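You operate a simulated robot arm through the tools that you are given. There is no shell and no other tool. Be economical: measure what you need, move in short steps, check, and stop when the job is done.

You are at the controls of a simulated robot arm. One attempt, no reset.

TASK
Take the brass box and leave it in the oak book crate.

It is judged by the outcome, as a careful person would: the job done as asked, and still so three seconds after it is handed in. It fails if anything else is knocked over, pushed out of place, dropped, spilled or broken.

THE ROBOT
A 6-joint arm with a two-finger parallel gripper, fixed in place. Base frame: the origin is at the foot of the arm, x ahead of it, y to its left, z up; the work surface is at about z = 0.78. Readings come in m, degrees, newtons and seconds.
With the tool pointing down near the work surface it reaches from about 0.32 to 0.74 m from the base axis. Its first joint turns from -66.0 to 66.0 degrees. Payload 2.45 kg.
The TCP is the grasp point between the finger pads, 0.024 m short of the fingertips. In the tool frame z runs along the fingers and y along their closing line. The gripper opens to 0.068 m. The fingers are 0.017 m wide and 0.01 m thick; the gripper's body (0.04 by 0.07 m) begins 0.041 m behind the TCP.
Orientation is told as [roll, pitch, yaw] about the base's x, y, z axes, in that order, counted from this pose: with the fingers straight down and closing along the base's y, the tool's x points along the base's -x, its y along +y and its z along -z.

THE INTERFACE
- The arm moves only by the tool arm_command. Its argument "increments" is a list of rows, each a list of 7 numbers: the shift along the tool's x, y, z in m, then the turn, a rotation vector about the tool's x, y, z in degrees, then the finger opening in m, from 0 to 0.068. In form: [[dx, dy, dz, rx, ry, rz, grip], ...]. A call has 1 to 10 rows; each row is the pose to reach, as a shift and turn from the pose commanded when the call began, along the tool's axes at that moment. Rows are played at 5 a second. More than 0.05 m and 8.6 degrees between two rows, or a gripper value outside its range, and nothing of the call is played. A pose out of reach is approached as far as the arm can. The call stops where the force on the tool passes 40 N (or 10 N more than at its start, if that is more) or the arm is blocked; 0.2 s more then pass. Each finger travels about 0.108 m/s and halts on what it meets, pressing with about 42 N; the grip force reading is that of the motor and also rises with nothing between the fingers. The clock runs only during rows and for 0.2 s after the last one: add rows that repeat a pose to give the fingers time. It gives the time, the measured TCP pose, the force on the tool (base axes), the opening and the grip force at its end, in the units of the frame above (readings bear some noise), and new pictures: "show" is both (left out), scene, wrist or none.
- Cameras (640 x 400 px; columns grow to the right, rows downward): "scene" is fixed at [0.1649, 0.4271, 1.4502]; the picture's right is [-0.63, -0.78, 0.00], its down [-0.53, 0.42, -0.74] and it looks along [0.57, -0.46, -0.67] (base axes); focal length 329 px, centre (320, 200). "wrist" rides on the gripper at [0.084, 0.011, -0.075] in the tool frame; the picture's right is [-0.13, 0.99, 0.00], its down [-0.60, -0.08, -0.79] and it looks along [-0.79, -0.10, 0.61] (tool axes); focal length 251 px, centre (320, 200). There is no depth. A picture from a camera that has moved, and an enlarged one, comes with that camera's place and axes in the base frame and with its lens. The place of the scene camera against the robot may be out by one fixed shift of up to 0.012 m in any direction.
- close_up(camera, box): a new picture of the part [left, top, right, bottom] of that camera's present view, enlarged. The clock stands still meanwhile.
- close_job(): hands the job in; it is judged then, once.

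Work in short steps. Places have to be worked out from the pictures, the camera data and where the tool is seen: move nearer, look again, correct. Check each grasp and each placing, and mend what went wrong. You have 90 turns and 170 pictures in all, those below and enlarged ones among them. Open the gripper and draw the arm clear of the work before you hand the job in, unless the task says otherwise; then end with one line.

The tools are called after ">>>" as name(argument=value, ...) on one line, values as JSON. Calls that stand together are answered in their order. arm_command: Moves the arm, as the interface text tells. Its arguments: {"type":"object","properties":{"increments":{"type":"array"},"show":{"type":"string","enum":["both","scene","wrist","none"]}},"required":["increments"]} The other tools are called the same way: close_up (camera, box) takes an enlarged picture of a part of a camera's view; close_job () hands the job in.

At the start:

```text
time: 0.0
position: [0.4359, 0.0132, 1.1602]
orientation: [0.0, 0.0, 0.0]
wrist_force: [-0.3, -0.2, 0.1]
width: 0.0678
grasp_force: 0.0
```

scene: 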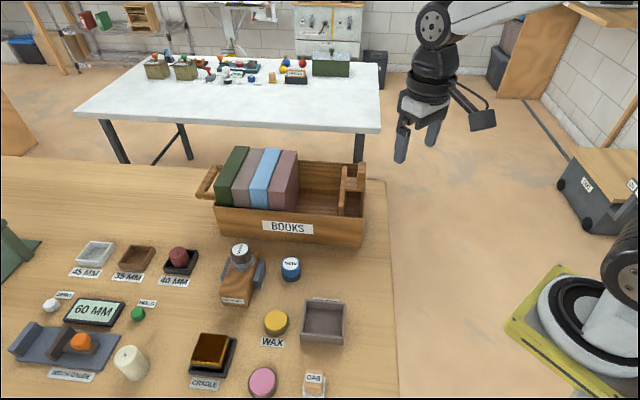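
wrist: 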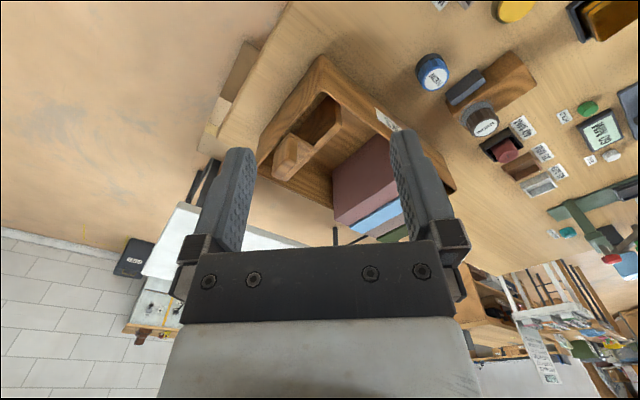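

The brass box seems to sit in the cradle at about scene pixel (210,352), and the crate is the one marked BOOKS. I'll enlarge both.

>>> close_up(camera="scene", box=[160, 310, 288, 390])

>>> close_up(camera="scene", box=[190, 130, 390, 255])

```text
5.00 times, centred on (224, 350) of scene
camera zoom: at [0.1649, 0.4271, 1.4502], right [-0.63, -0.78, 0.0], down [-0.53, 0.42, -0.74], along [0.57, -0.46, -0.67], focal length 1646 px, centre (800, -550)
```

zoom: 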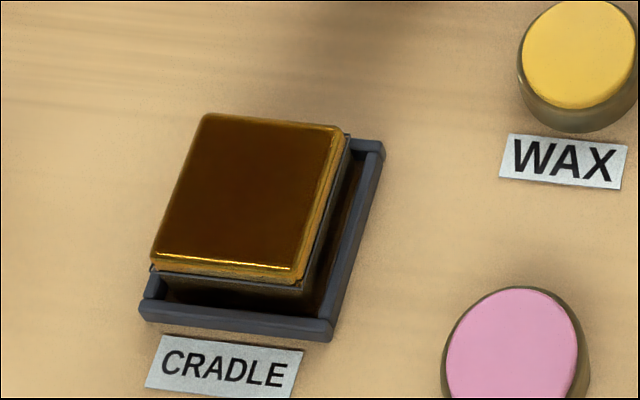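

```text
3.20 times, centred on (290, 192) of scene
camera zoom: at [0.1649, 0.4271, 1.4502], right [-0.63, -0.78, 0.0], down [-0.53, 0.42, -0.74], along [0.57, -0.46, -0.67], focal length 1053 px, centre (416, 224)
```

zoom: 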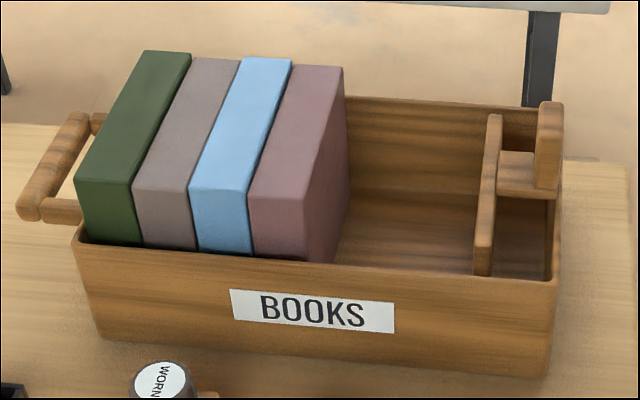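

The box is near (0.50, 0.42), with a top of about 0.055 m square and edges at about 45°. The cradle has a low wall. I'll go to a point short of the box, at height, and turn the tool by 45° to look at it with the wrist camera.

>>> arm_command(increments=[[0, 0.034, 0.008, 0, 0, -4.5, 0.068], [0, 0.068, 0.016, 0, 0, -9, 0.068], [0.001, 0.102, 0.024, 0, 0, -13.5, 0.068], [0.002, 0.136, 0.032, 0, 0, -18, 0.068], [0.003, 0.17, 0.04, 0, 0, -22.5, 0.068], [0.004, 0.204, 0.048, 0, 0, -27, 0.068], [0.005, 0.238, 0.056, 0, 0, -31.5, 0.068], [0.006, 0.272, 0.064, 0, 0, -36, 0.068], [0.006, 0.306, 0.072, 0, 0, -40.5, 0.068], [0.006, 0.337, 0.08, 0, 0, -45, 0.068]])

```text
time: 2.2
position: [0.4304, 0.3495, 1.0794]
orientation: [0.0, 0.0, 45.2]
wrist_force: [0.8, 0.1, -0.3]
width: 0.0681
grasp_force: 0.0
camera wrist: at [0.3635, 0.2966, 1.1544], right [-0.61, 0.79, 0.0], down [0.48, 0.37, 0.79], along [0.63, 0.48, -0.61], focal length 251 px, centre (320, 200)
```

scene: 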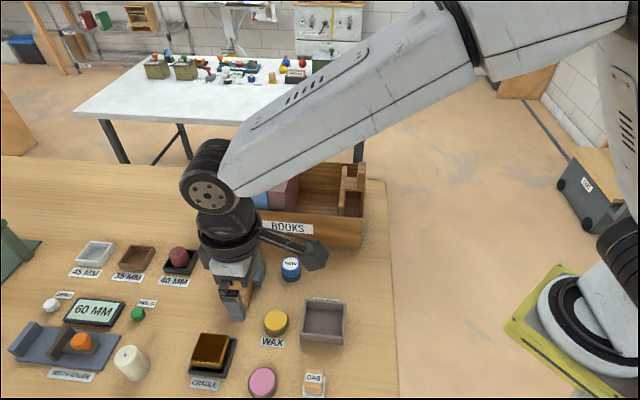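
wrist: 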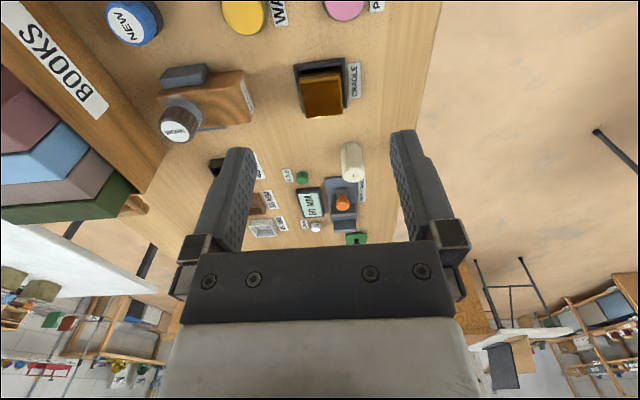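

The wrist camera sees the box between the fingers' lines. I'll enlarge it to measure.

>>> close_up(camera="wrist", box=[272, 45, 384, 125])

>>> close_up(camera="wrist", box=[0, 0, 272, 220])

```text
5.00 times, centred on (328, 85) of wrist
camera zoom: at [0.3635, 0.2966, 1.1544], right [-0.61, 0.79, 0.0], down [0.48, 0.37, 0.79], along [0.63, 0.48, -0.61], focal length 1257 px, centre (280, 775)
```

zoom: 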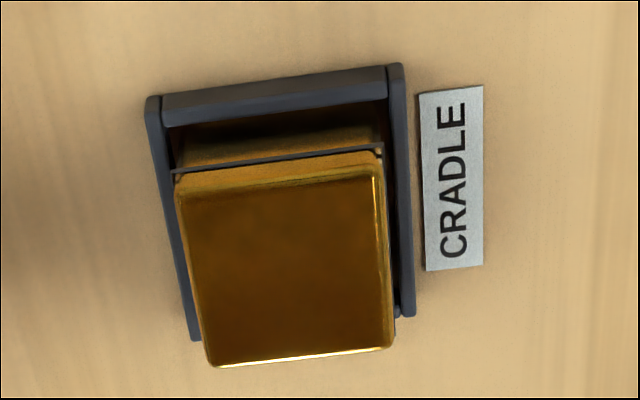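

```text
1.82 times, centred on (136, 110) of wrist
camera zoom: at [0.3635, 0.2966, 1.1544], right [-0.61, 0.79, 0.0], down [0.48, 0.37, 0.79], along [0.63, 0.48, -0.61], focal length 457 px, centre (654, 364)
```

zoom: 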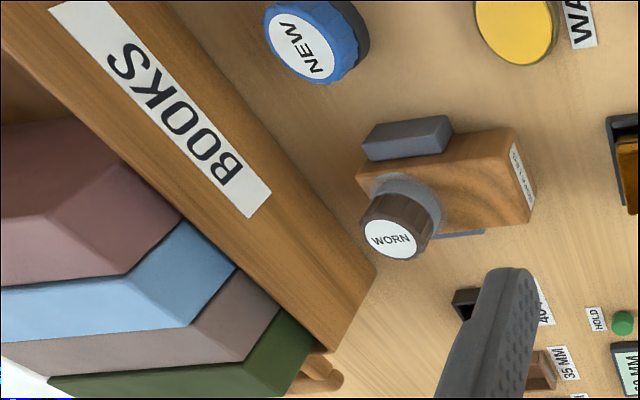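

The box has a seam below its lid, so I must grip below it (or across it), and the cradle walls stand close. I'll lower for a flatter, closer look.

>>> arm_command(increments=[[0.0, 0, 0.04, 0, 0, 0, 0.068], [0.0, 0, 0.08, 0, 0, 0, 0.068], [0.005, 0, 0.12, 0, 0, 0, 0.068], [0.01, 0, 0.145, 0, 0, 0, 0.068]], show="wrist")

>>> close_up(camera="wrist", box=[240, 80, 400, 180])

```text
time: 3.2
position: [0.4221, 0.3436, 0.9319]
orientation: [0.0, 0.1, 45.0]
wrist_force: [-0.2, -1.0, 0.1]
width: 0.0681
grasp_force: 0.0
camera wrist: at [0.3549, 0.2918, 1.008], right [-0.61, 0.79, 0.0], down [0.48, 0.37, 0.79], along [0.63, 0.48, -0.61], focal length 251 px, centre (320, 200)
```

wrist: 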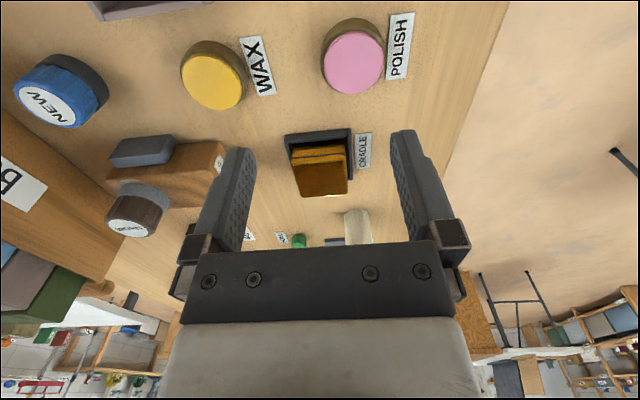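

```text
4.00 times, centred on (320, 130) of wrist
camera zoom: at [0.3549, 0.2918, 1.008], right [-0.61, 0.79, 0.0], down [0.48, 0.37, 0.79], along [0.63, 0.48, -0.61], focal length 1006 px, centre (320, 480)
```

zoom: 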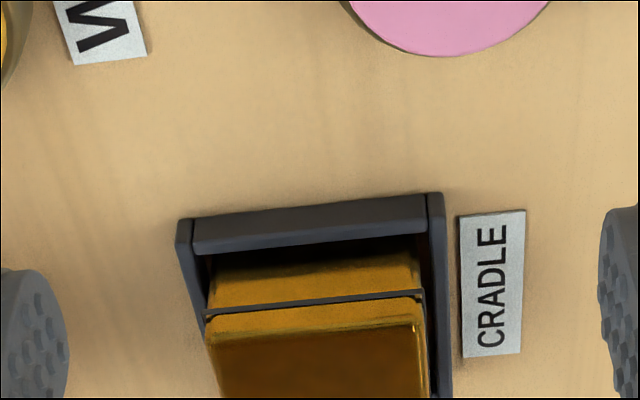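

>>> close_up(camera="wrist", box=[260, 115, 388, 205])

```text
4.44 times, centred on (324, 160) of wrist
camera zoom: at [0.3549, 0.2918, 1.008], right [-0.61, 0.79, 0.0], down [0.48, 0.37, 0.79], along [0.63, 0.48, -0.61], focal length 1118 px, centre (302, 378)
```

zoom: 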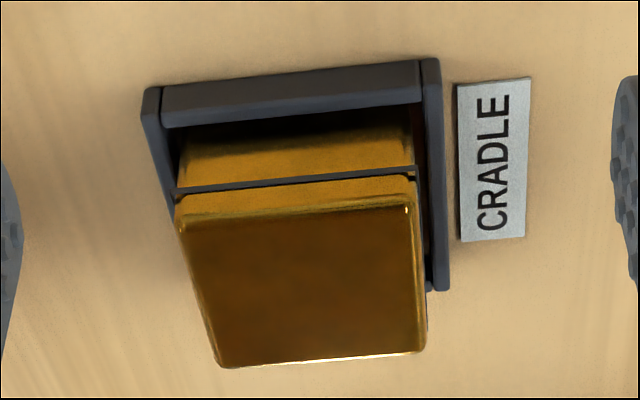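

Two-view triangulation puts the table at z≈0.78, the box top at about 0.820, the seam at about 0.809 and the cradle wall tops at about 0.792. The box centre is about (0.520, 0.420), it is 0.054 wide, and its yaw is about 44°. I'll move above it at z≈0.885 and check alignment.

>>> arm_command(increments=[[-0.04, -0.005, 0, 0, 0, 0, 0.068], [-0.08, -0.01, 0.01, 0, 0, 0.5, 0.068], [-0.1233, -0.0153, 0.03, 0, 0, 0.8, 0.068], [-0.1233, -0.0153, 0.047, 0, 0, 0.8, 0.068]])

>>> close_up(camera="wrist", box=[200, 60, 456, 220])

>>> close_up(camera="scene", box=[144, 290, 304, 390])

```text
time: 4.2
position: [0.5188, 0.4197, 0.8863]
orientation: [-0.1, 0.1, 44.3]
wrist_force: [0.5, 0.5, 1.0]
width: 0.0681
grasp_force: 0.0
camera wrist: at [0.4507, 0.3681, 0.9624], right [-0.6, 0.8, 0.0], down [0.49, 0.37, 0.79], along [0.63, 0.47, -0.61], focal length 251 px, centre (320, 200)
```

scene: 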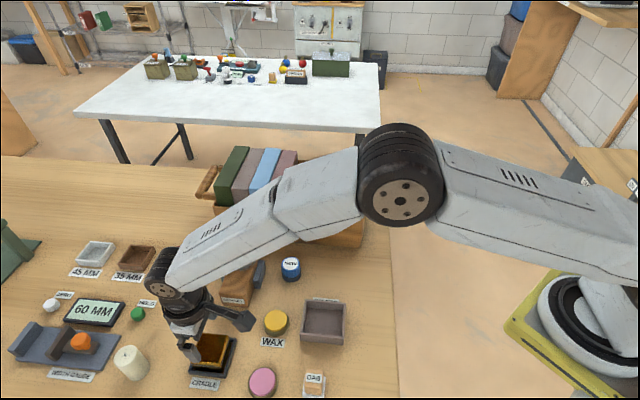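
wrist: 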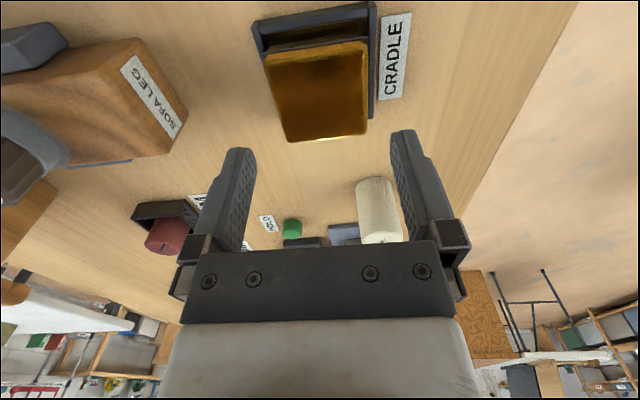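

```text
2.50 times, centred on (328, 140) of wrist
camera zoom: at [0.4507, 0.3681, 0.9624], right [-0.6, 0.8, 0.0], down [0.49, 0.37, 0.79], along [0.63, 0.47, -0.61], focal length 629 px, centre (300, 350)
```

zoom: 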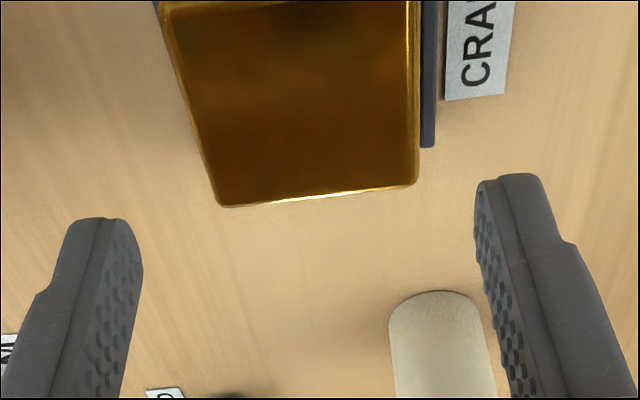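

```text
4.00 times, centred on (224, 340) of scene
camera zoom: at [0.1649, 0.4272, 1.4502], right [-0.63, -0.78, 0.0], down [-0.53, 0.42, -0.74], along [0.57, -0.46, -0.67], focal length 1317 px, centre (704, -360)
```

zoom: 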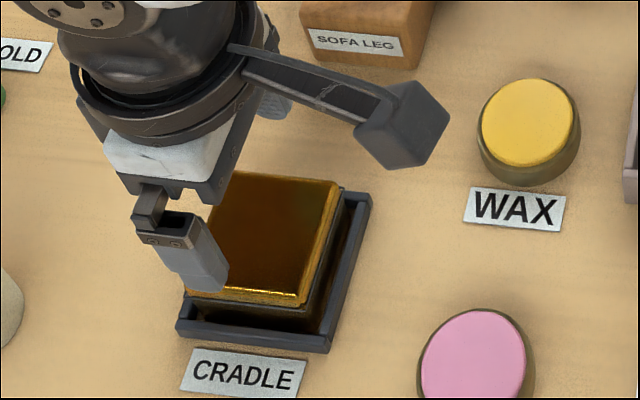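

The tool centre matches the box centre within 1 mm and the yaw agrees. I'll descend until the tips are just above the cradle walls (TCP about 0.8215), then check.

>>> arm_command(increments=[[0, 0.0007, 0.03, 0, 0, 0, 0.068], [0, 0.0007, 0.05, 0, 0, 0, 0.068], [0, 0.0007, 0.06, 0, 0, 0, 0.068], [0, 0.0007, 0.065, 0, 0, 0, 0.068], [0, 0.0007, 0.065, 0, 0, 0, 0.068]], show="wrist")

>>> close_up(camera="scene", box=[160, 310, 288, 390])

```text
time: 5.4
position: [0.5184, 0.4202, 0.8209]
orientation: [0.0, 0.0, 44.2]
wrist_force: [0.0, -0.2, -0.5]
width: 0.068
grasp_force: 0.0
camera wrist: at [0.4508, 0.3693, 0.8967], right [-0.6, 0.8, 0.0], down [0.49, 0.36, 0.79], along [0.64, 0.47, -0.61], focal length 251 px, centre (320, 200)
```

wrist: 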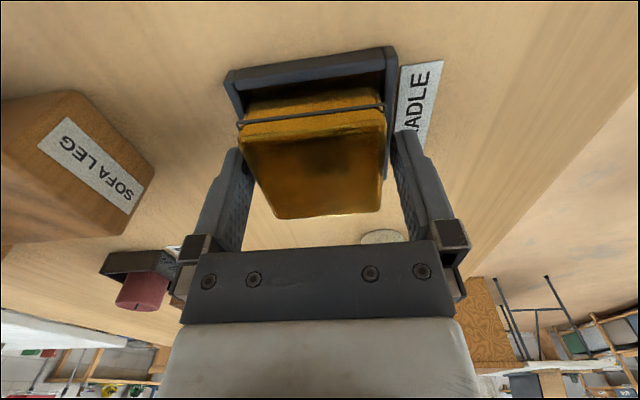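

```text
5.00 times, centred on (224, 350) of scene
camera zoom: at [0.1649, 0.4271, 1.4502], right [-0.63, -0.78, 0.0], down [-0.53, 0.42, -0.74], along [0.57, -0.46, -0.67], focal length 1646 px, centre (800, -550)
```

zoom: 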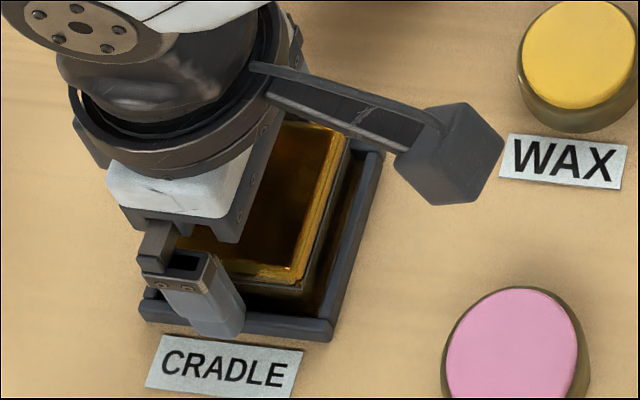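

>>> close_up(camera="wrist", box=[200, 40, 456, 200])

```text
2.50 times, centred on (328, 120) of wrist
camera zoom: at [0.4508, 0.3693, 0.8967], right [-0.6, 0.8, 0.0], down [0.49, 0.36, 0.79], along [0.64, 0.47, -0.61], focal length 629 px, centre (300, 400)
```

zoom: 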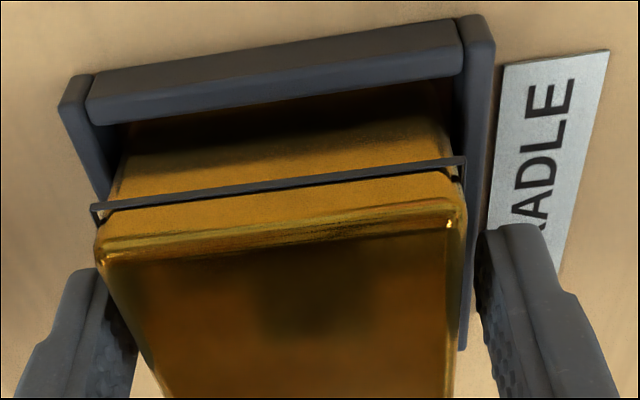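

The tips stand either side, clear of the walls, reaching about 13 mm below the seam. I'll go 1.5 mm lower and close.

>>> arm_command(increments=[[0, 0, 0.0015, 0, 0, 0, 0.068], [0, 0, 0.0015, 0, 0, 0, 0.06], [0, 0, 0.0015, 0, 0, 0, 0.05], [0, 0, 0.0015, 0, 0, 0, 0.046], [0, 0, 0.0015, 0, 0, 0, 0.046]], show="wrist")

>>> close_up(camera="wrist", box=[200, 40, 456, 200])

```text
time: 6.6
position: [0.5194, 0.4199, 0.8201]
orientation: [0.1, 0.0, 44.1]
wrist_force: [0.0, 0.8, 0.6]
width: 0.0573
grasp_force: 41.8
camera wrist: at [0.4517, 0.3692, 0.8956], right [-0.6, 0.8, 0.0], down [0.49, 0.36, 0.79], along [0.64, 0.48, -0.61], focal length 251 px, centre (320, 200)
```

wrist: 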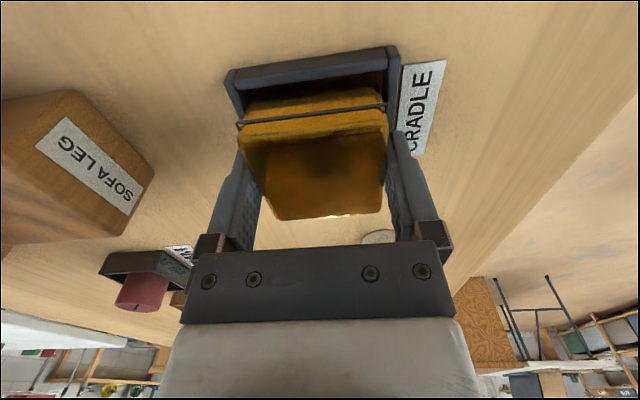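

```text
2.50 times, centred on (328, 120) of wrist
camera zoom: at [0.4517, 0.3692, 0.8956], right [-0.6, 0.8, 0.0], down [0.49, 0.36, 0.79], along [0.64, 0.48, -0.61], focal length 629 px, centre (300, 400)
```

zoom: 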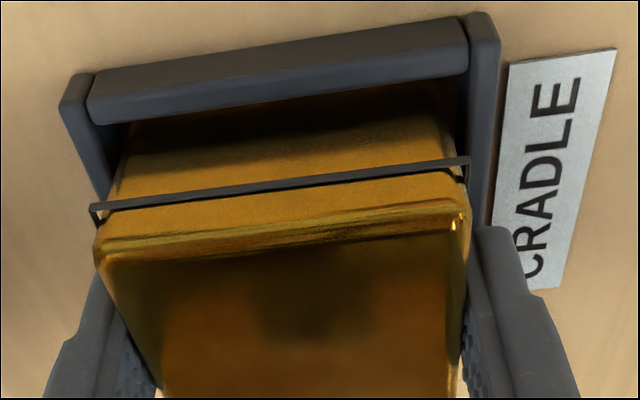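

The fingers halted at 0.0573 m on the seam band. I'll lift 20 mm slowly and check that the whole box comes up, not just the lid.

>>> arm_command(increments=[[0, 0, -0.003, 0, 0, 0, 0.046], [0, 0, -0.008, 0, 0, 0, 0.046], [0, 0, -0.014, 0, 0, 0, 0.046], [0, 0, -0.02, 0, 0, 0, 0.046]], show="wrist")

>>> close_up(camera="wrist", box=[200, 40, 456, 200])

>>> close_up(camera="scene", box=[160, 310, 288, 390])

```text
time: 7.6
position: [0.5186, 0.4201, 0.8415]
orientation: [0.1, 0.0, 44.3]
wrist_force: [0.1, -0.2, -2.0]
width: 0.0575
grasp_force: 41.9
camera wrist: at [0.4515, 0.3699, 0.9163], right [-0.6, 0.8, 0.0], down [0.49, 0.36, 0.79], along [0.64, 0.47, -0.61], focal length 251 px, centre (320, 200)
```

wrist: 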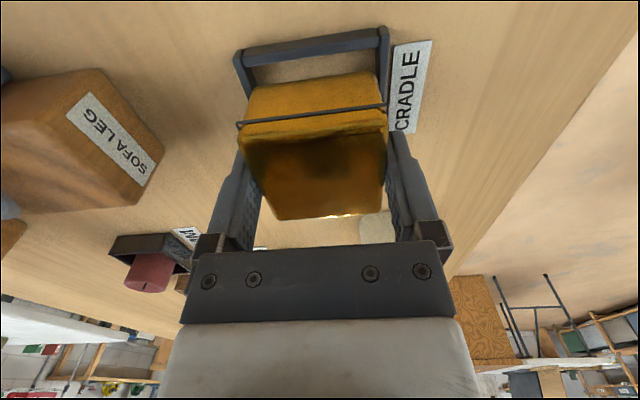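

```text
2.50 times, centred on (328, 120) of wrist
camera zoom: at [0.4515, 0.3699, 0.9163], right [-0.6, 0.8, 0.0], down [0.49, 0.36, 0.79], along [0.64, 0.47, -0.61], focal length 629 px, centre (300, 400)
```

zoom: 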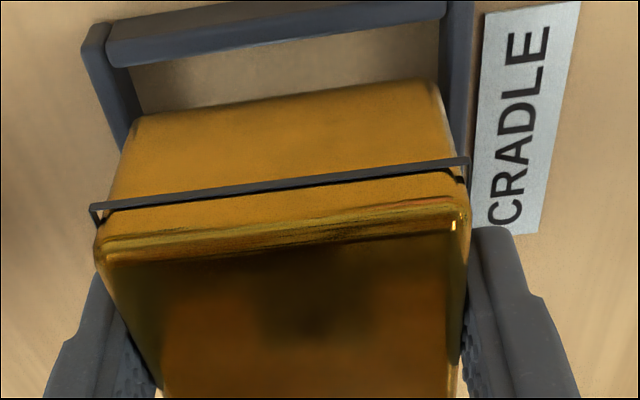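

```text
5.00 times, centred on (224, 350) of scene
camera zoom: at [0.1649, 0.4272, 1.4502], right [-0.63, -0.78, 0.0], down [-0.53, 0.42, -0.74], along [0.57, -0.46, -0.67], focal length 1646 px, centre (800, -550)
```

zoom: 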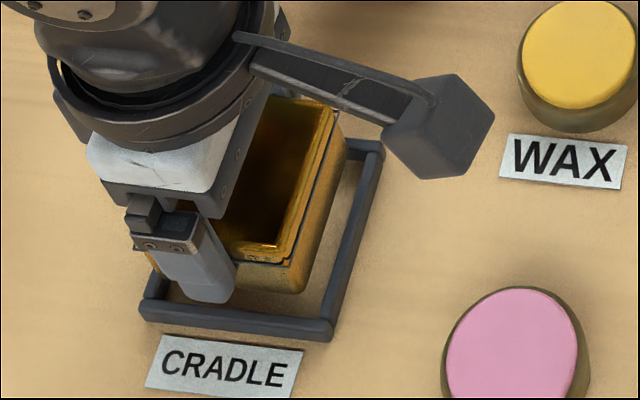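

The whole box came up with its bottom about 39 mm below the TCP. I'll lift to z≈1.08, then carry it above the books toward the crate.

>>> arm_command(increments=[[0, 0, -0.04, 0, 0, 0, 0.046], [0, 0, -0.085, 0, 0, 0, 0.046], [0, 0, -0.13, 0, 0, 0, 0.046], [0, 0, -0.175, 0, 0, 0, 0.046], [0, 0, -0.215, 0, 0, 0, 0.046], [0, 0, -0.24, 0, 0, 0, 0.046]], show="none")

>>> arm_command(increments=[[0.0105, -0.0191, 0, 0, 0, 0, 0.046], [0.0315, -0.0573, 0, 0, 0, 0, 0.046], [0.0546, -0.0993, 0, 0, 0, 0, 0.046], [0.0777, -0.1413, 0, 0, 0, 0, 0.046], [0.1008, -0.1834, 0, 0, 0, 0, 0.046], [0.1239, -0.2254, 0, 0, 0, 0, 0.046], [0.147, -0.2674, 0, 0, 0, 0, 0.046], [0.1701, -0.3094, 0, 0, 0, 0, 0.046], [0.1932, -0.3514, 0, 0, 0, 0, 0.046], [0.21, -0.382, 0, 0, 0, 0, 0.046]])

```text
time: 9.0
position: [0.5232, 0.4174, 1.0826]
orientation: [0.0, 0.0, 44.1]
wrist_force: [-0.3, 0.3, -1.2]
width: 0.0577
grasp_force: 41.8
```

```text
time: 11.2
position: [0.6347, -0.0011, 1.0812]
orientation: [0.0, 0.0, 44.1]
wrist_force: [0.3, -0.6, -1.1]
width: 0.0575
grasp_force: 41.6
camera wrist: at [0.566, -0.0515, 1.1565], right [-0.6, 0.8, 0.0], down [0.49, 0.36, 0.79], along [0.64, 0.48, -0.61], focal length 251 px, centre (320, 200)
```

scene: 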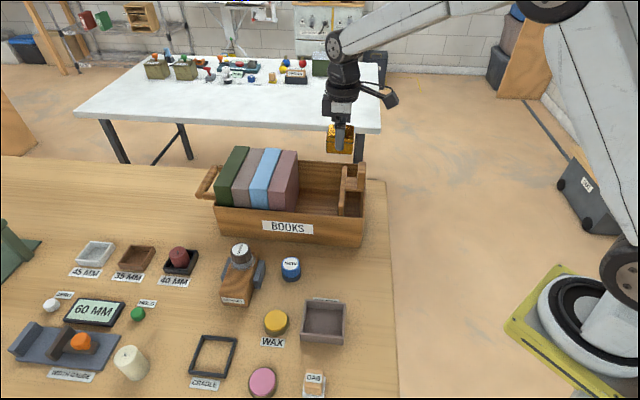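
wrist: 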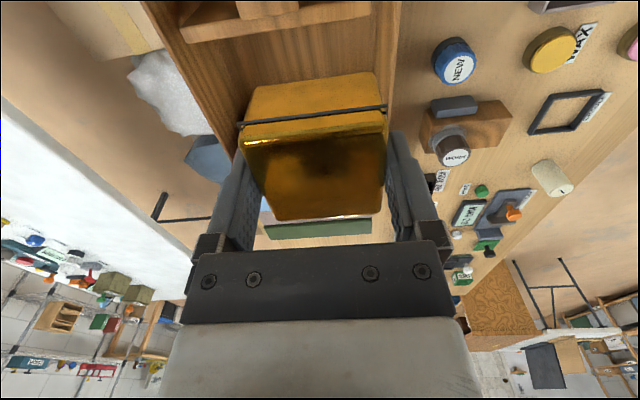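

The crate appears at the top of the wrist view, and its compartment and divider lie just short of the held box. I'll enlarge both views.

>>> close_up(camera="wrist", box=[130, 0, 450, 200])

>>> close_up(camera="scene", box=[270, 100, 430, 250])

```text
2.00 times, centred on (290, 100) of wrist
camera zoom: at [0.566, -0.0515, 1.1565], right [-0.6, 0.8, 0.0], down [0.49, 0.36, 0.79], along [0.64, 0.48, -0.61], focal length 503 px, centre (380, 400)
```

zoom: 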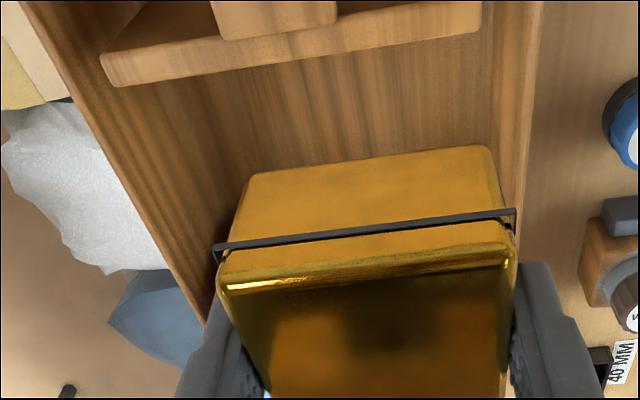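

```text
2.67 times, centred on (350, 175) of scene
camera zoom: at [0.1649, 0.4271, 1.4502], right [-0.63, -0.78, 0.0], down [-0.53, 0.42, -0.74], along [0.57, -0.46, -0.67], focal length 878 px, centre (240, 267)
```

zoom: 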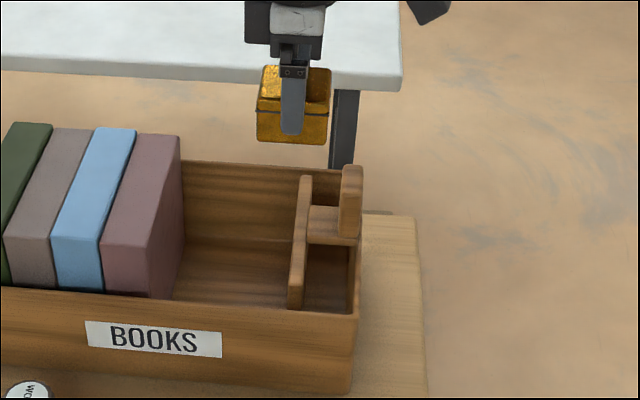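

The compartment runs from the divider, nearly under the TCP, to the last book's face about 0.115 m farther along the crate's axis. The books are about 0.93 tall. With this yaw the camera would come down onto the divider and handle, so I'll turn 90° at height to put the camera over the front side, and shift along the crate.

>>> arm_command(increments=[[-0.006, 0, 0, 0, 0, 8.5, 0.046], [-0.012, 0, 0, 0, 0, 17, 0.046], [-0.018, 0, 0, 0, 0, 25.5, 0.046], [-0.024, 0, 0, 0, 0, 34, 0.046], [-0.03, 0, 0, 0, 0, 42.5, 0.046], [-0.036, 0, 0, 0, 0, 51, 0.046], [-0.042, 0, 0, 0, 0, 59.5, 0.046], [-0.048, 0, 0, 0, 0, 68, 0.046], [-0.054, 0, 0, 0, 0, 76.5, 0.046], [-0.057, 0, 0, 0, 0, 85, 0.046]], show="none")

>>> arm_command(increments=[[0, 0, 0, 0, 0, 5, 0.046], [0, 0, 0, 0, 0, 5, 0.046]])

>>> close_up(camera="wrist", box=[120, 0, 520, 230])

```text
time: 13.4
position: [0.6782, 0.0403, 1.0803]
orientation: [0.0, -0.1, -40.9]
wrist_force: [-0.8, -0.5, -1.7]
width: 0.0575
grasp_force: 41.9
```

```text
time: 14.0
position: [0.6783, 0.0391, 1.0809]
orientation: [0.1, 0.0, -45.9]
wrist_force: [-0.4, 0.4, -2.1]
width: 0.0575
grasp_force: 41.9
camera wrist: at [0.6276, 0.1075, 1.1559], right [0.8, 0.6, 0.0], down [0.36, -0.49, 0.79], along [0.47, -0.64, -0.61], focal length 251 px, centre (320, 200)
```

scene: 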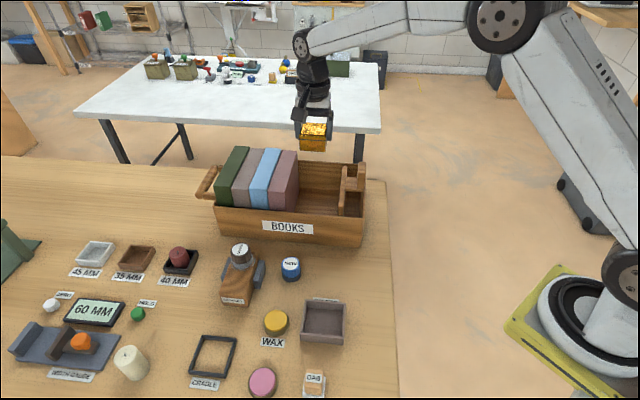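
wrist: 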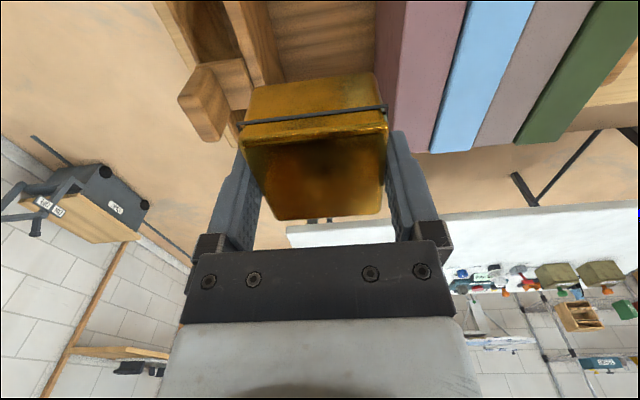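

```text
1.60 times, centred on (320, 115) of wrist
camera zoom: at [0.6276, 0.1075, 1.1559], right [0.8, 0.6, 0.0], down [0.36, -0.49, 0.79], along [0.47, -0.64, -0.61], focal length 402 px, centre (320, 336)
```

zoom: 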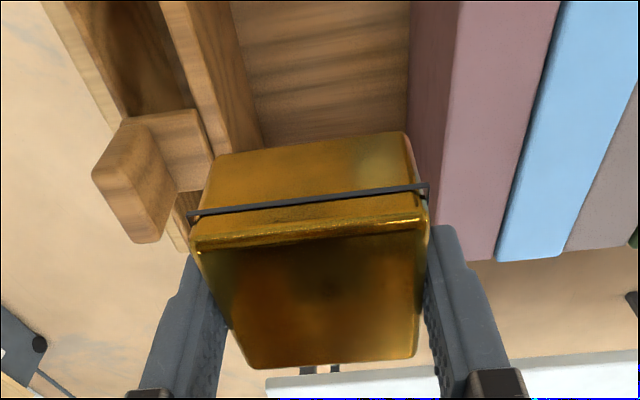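

Now the camera is on the front side. The gap measures about −0.062 to +0.064 m around the TCP, so it is centred. I'll move 0.05 m deeper across the crate and lower to z≈0.93 for a check.

>>> arm_command(increments=[[-0.025, 0, 0, 0, 0, 0, 0.046], [-0.05, 0, 0, 0, 0, 0, 0.046], [-0.05, 0, 0.04, 0, 0, 0, 0.046], [-0.05, 0, 0.08, 0, 0, 0, 0.046], [-0.05, 0, 0.12, 0, 0, 0, 0.046], [-0.05, 0, 0.15, 0, 0, 0, 0.046], [-0.05, 0, 0.15, 0, 0, 0, 0.046]])

>>> close_up(camera="scene", box=[230, 120, 390, 250])

```text
time: 15.6
position: [0.7122, 0.007, 0.9325]
orientation: [-0.1, 0.0, -45.8]
wrist_force: [-0.5, 0.2, -2.3]
width: 0.0576
grasp_force: 42.1
camera wrist: at [0.6618, 0.0749, 1.0075], right [0.8, 0.6, 0.0], down [0.36, -0.49, 0.79], along [0.48, -0.64, -0.61], focal length 251 px, centre (320, 200)
```

scene: 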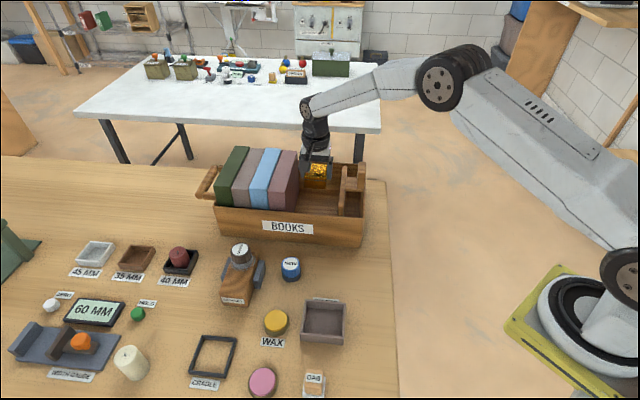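
wrist: 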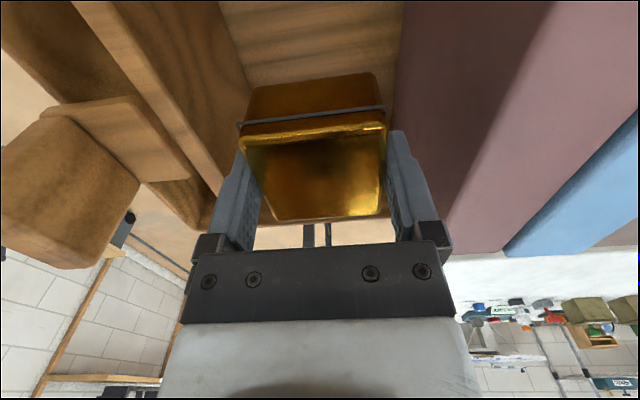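

```text
3.08 times, centred on (310, 185) of scene
camera zoom: at [0.1649, 0.4271, 1.4502], right [-0.63, -0.78, 0.0], down [-0.53, 0.42, -0.74], along [0.57, -0.46, -0.67], focal length 1013 px, centre (351, 246)
```

zoom: 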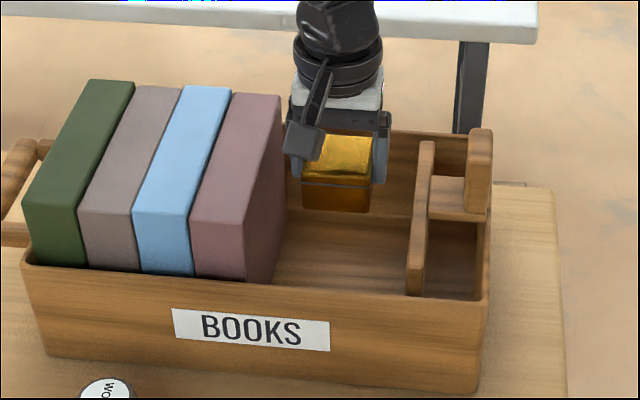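

The box is centred between the book (about +0.061) and the divider (about −0.065). I'll lower it to just above the crate floor and look.

>>> arm_command(increments=[[0, -0.001, 0.03, 0, 0, 0, 0.046], [0, -0.002, 0.055, 0, 0, 0, 0.046], [0, -0.002, 0.075, 0, 0, 0, 0.046], [0, -0.002, 0.085, 0, 0, 0, 0.046], [0, -0.002, 0.085, 0, 0, 0, 0.046]])

>>> close_up(camera="scene", box=[230, 120, 390, 250])

```text
time: 16.8
position: [0.7093, 0.0009, 0.8453]
orientation: [0.0, 0.0, -45.8]
wrist_force: [0.9, 0.1, -2.0]
width: 0.0577
grasp_force: 41.9
camera wrist: at [0.6591, 0.0696, 0.9211], right [0.8, 0.6, 0.0], down [0.36, -0.49, 0.79], along [0.47, -0.64, -0.61], focal length 251 px, centre (320, 200)
```

scene: 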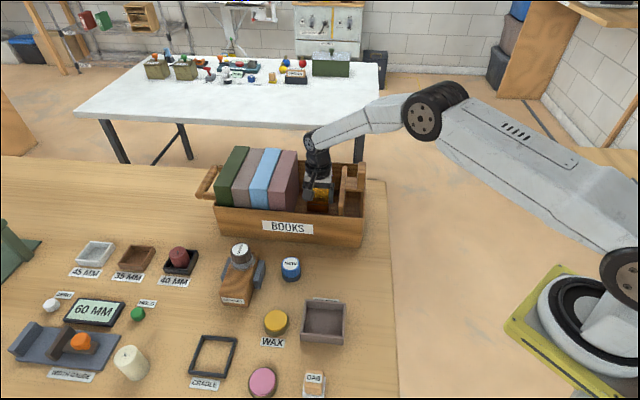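
wrist: 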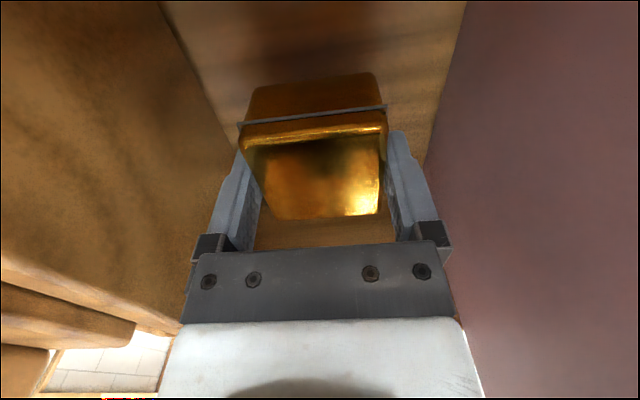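

```text
3.08 times, centred on (310, 185) of scene
camera zoom: at [0.1649, 0.4271, 1.4502], right [-0.63, -0.78, 0.0], down [-0.53, 0.42, -0.74], along [0.57, -0.46, -0.67], focal length 1013 px, centre (351, 246)
```

zoom: 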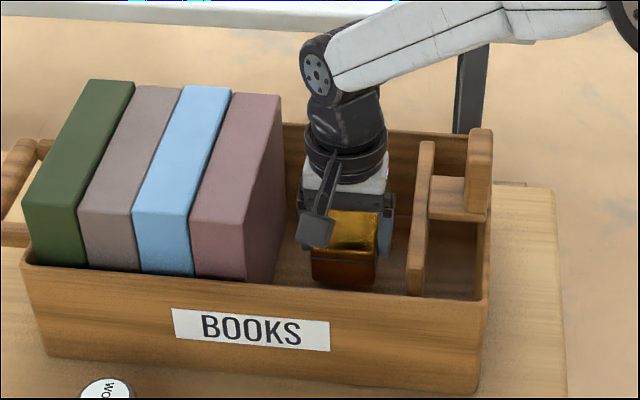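

The box is inside with clearance all round and the camera is free of the rim. I'll ease down in small steps and watch the force.

>>> arm_command(increments=[[0, 0, 0.005, 0, 0, 0, 0.046], [0, 0, 0.009, 0, 0, 0, 0.046], [0, 0, 0.012, 0, 0, 0, 0.046], [0, 0, 0.0135, 0, 0, 0, 0.046]], show="wrist")

```text
time: 17.8
position: [0.7105, 0.0014, 0.8326]
orientation: [0.1, 0.0, -45.7]
wrist_force: [-0.3, 0.3, -2.2]
width: 0.0577
grasp_force: 42.0
camera wrist: at [0.6594, 0.0694, 0.9072], right [0.8, 0.6, 0.0], down [0.36, -0.49, 0.79], along [0.47, -0.64, -0.61], focal length 251 px, centre (320, 200)
```

wrist: 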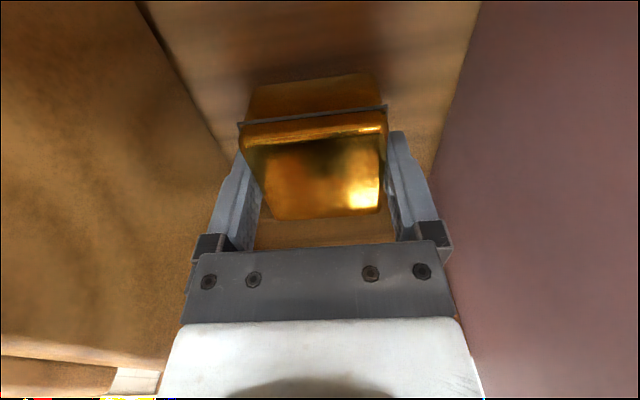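

No contact yet, so I'll continue in 1 mm steps.

>>> arm_command(increments=[[0, 0, 0.001, 0, 0, 0, 0.046], [0, 0, 0.002, 0, 0, 0, 0.046], [0, 0, 0.003, 0, 0, 0, 0.046]], show="none")

```text
time: 18.6
position: [0.7107, 0.0019, 0.8281]
orientation: [0.0, 0.0, -45.8]
wrist_force: [0.2, -0.5, -2.3]
width: 0.0577
grasp_force: 41.9
```

>>> arm_command(increments=[[0, 0, 0.001, 0, 0, 0, 0.046], [0, 0, 0.002, 0, 0, 0, 0.046], [0, 0, 0.003, 0, 0, 0, 0.046]], show="wrist")

>>> close_up(camera="wrist", box=[200, 40, 456, 200])

```text
time: 19.4
position: [0.7111, 0.0018, 0.8265]
orientation: [0.0, 0.0, -45.9]
wrist_force: [-0.8, 0.0, -1.5]
width: 0.0573
grasp_force: 41.9
camera wrist: at [0.6596, 0.0694, 0.9017], right [0.8, 0.6, 0.0], down [0.36, -0.49, 0.79], along [0.48, -0.64, -0.61], focal length 251 px, centre (320, 200)
```

wrist: 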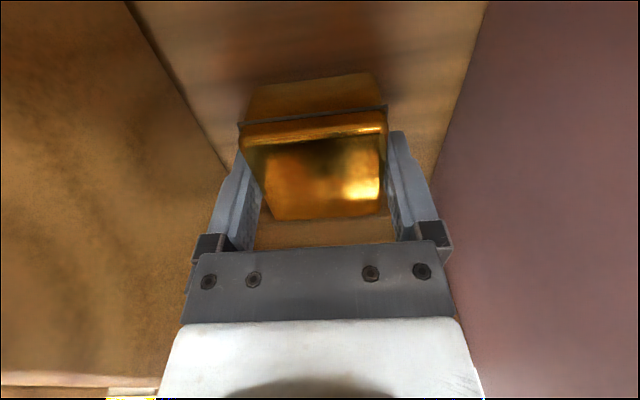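

```text
2.50 times, centred on (328, 120) of wrist
camera zoom: at [0.6596, 0.0694, 0.9017], right [0.8, 0.6, 0.0], down [0.36, -0.49, 0.79], along [0.48, -0.64, -0.61], focal length 629 px, centre (300, 400)
```

zoom: 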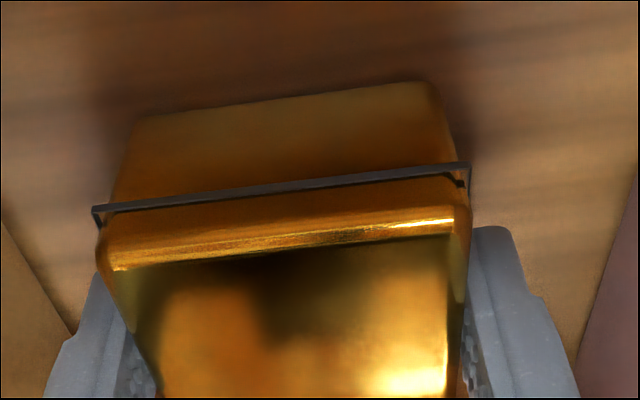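

Still no clear contact, so I'll go down a little more.

>>> arm_command(increments=[[0, 0, 0.001, 0, 0, 0, 0.046], [0, 0, 0.002, 0, 0, 0, 0.046], [0, 0, 0.003, 0, 0, 0, 0.046]], show="none")

```text
time: 20.2
position: [0.7121, 0.0021, 0.8266]
orientation: [0.1, -0.1, -45.8]
wrist_force: [-10.6, -3.7, 26.5]
width: 0.0579
grasp_force: 42.3
```

Contact: 26 N, and the height no longer falls. I'll ease the load by 2.5 mm and open the fingers.

>>> arm_command(increments=[[0, 0, -0.0025, 0, 0, 0, 0.046], [0, 0, -0.0025, 0, 0, 0, 0.046], [0, 0, -0.0025, 0, 0, 0, 0.06], [0, 0, -0.0025, 0, 0, 0, 0.067], [0, 0, -0.0025, 0, 0, 0, 0.067]], show="wrist")

```text
time: 21.4
position: [0.712, 0.003, 0.826]
orientation: [0.0, 0.1, -45.8]
wrist_force: [-0.3, 0.5, 0.3]
width: 0.0669
grasp_force: 0.2
camera wrist: at [0.66, 0.0706, 0.9014], right [0.8, 0.6, 0.0], down [0.36, -0.49, 0.79], along [0.47, -0.64, -0.61], focal length 251 px, centre (320, 200)
```

wrist: 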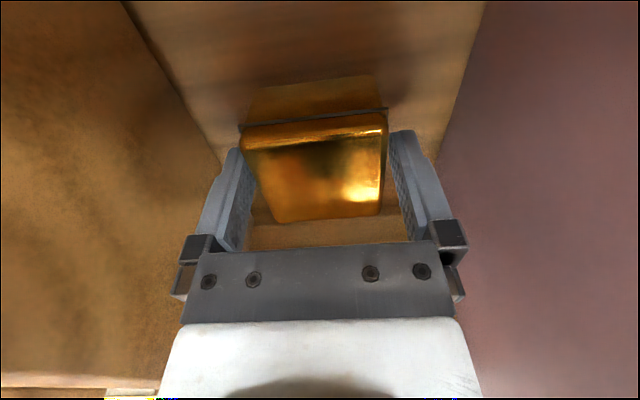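

The box is released and rests on the crate floor. I'll rise straight up, slowly at first.

>>> arm_command(increments=[[0, 0, -0.01, 0, 0, 0, 0.067], [0, 0, -0.03, 0, 0, 0, 0.067], [0, 0, -0.06, 0, 0, 0, 0.067], [0, 0, -0.1, 0, 0, 0, 0.067], [0, 0, -0.145, 0, 0, 0, 0.067], [0, 0, -0.19, 0, 0, 0, 0.067], [0, 0, -0.235, 0, 0, 0, 0.067], [0.03, 0, -0.265, 0, 0, 0, 0.067]])

>>> close_up(camera="scene", box=[190, 120, 390, 250])

```text
time: 23.2
position: [0.6897, 0.0251, 1.0944]
orientation: [-0.1, 0.1, -45.8]
wrist_force: [0.3, 0.0, -0.4]
width: 0.067
grasp_force: 0.0
camera wrist: at [0.6382, 0.093, 1.1691], right [0.8, 0.6, 0.0], down [0.37, -0.49, 0.79], along [0.47, -0.64, -0.61], focal length 251 px, centre (320, 200)
```

scene: 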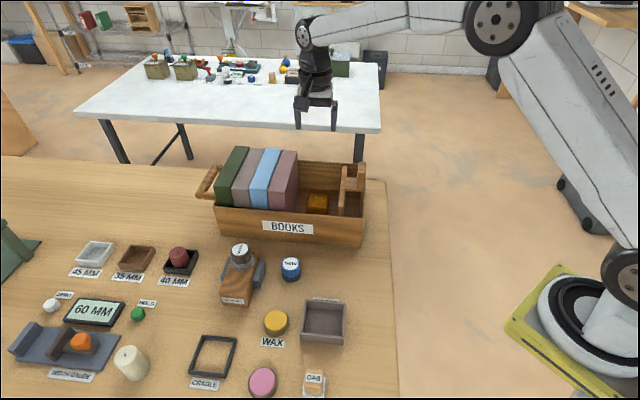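
wrist: 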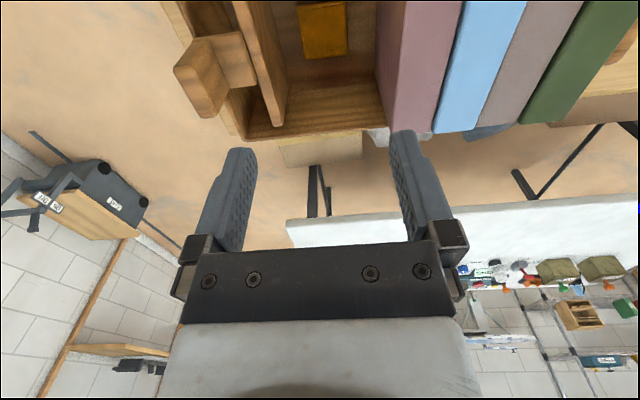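

```text
3.08 times, centred on (290, 185) of scene
camera zoom: at [0.1649, 0.4271, 1.4502], right [-0.63, -0.78, 0.0], down [-0.53, 0.42, -0.74], along [0.57, -0.46, -0.67], focal length 1013 px, centre (412, 246)
```

zoom: 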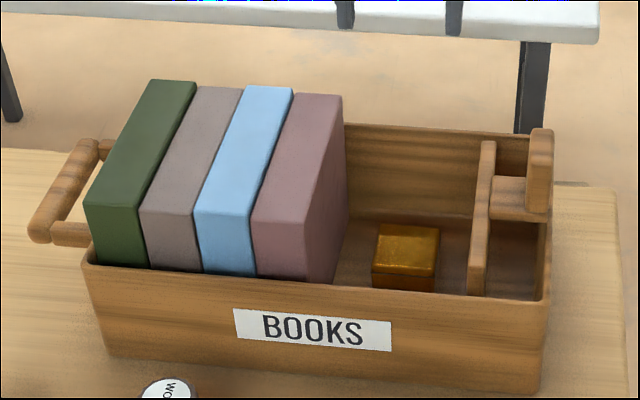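

The box lies flat on the crate floor, the books, the divider and everything else are unmoved, and the open gripper is well clear. I'm handing in.

>>> close_job()

```text
The job is handed in.
```

The brass box is in the oak book crate, flat on its floor between the last book and the divider; nothing else was disturbed, and the arm is clear with its gripper open.
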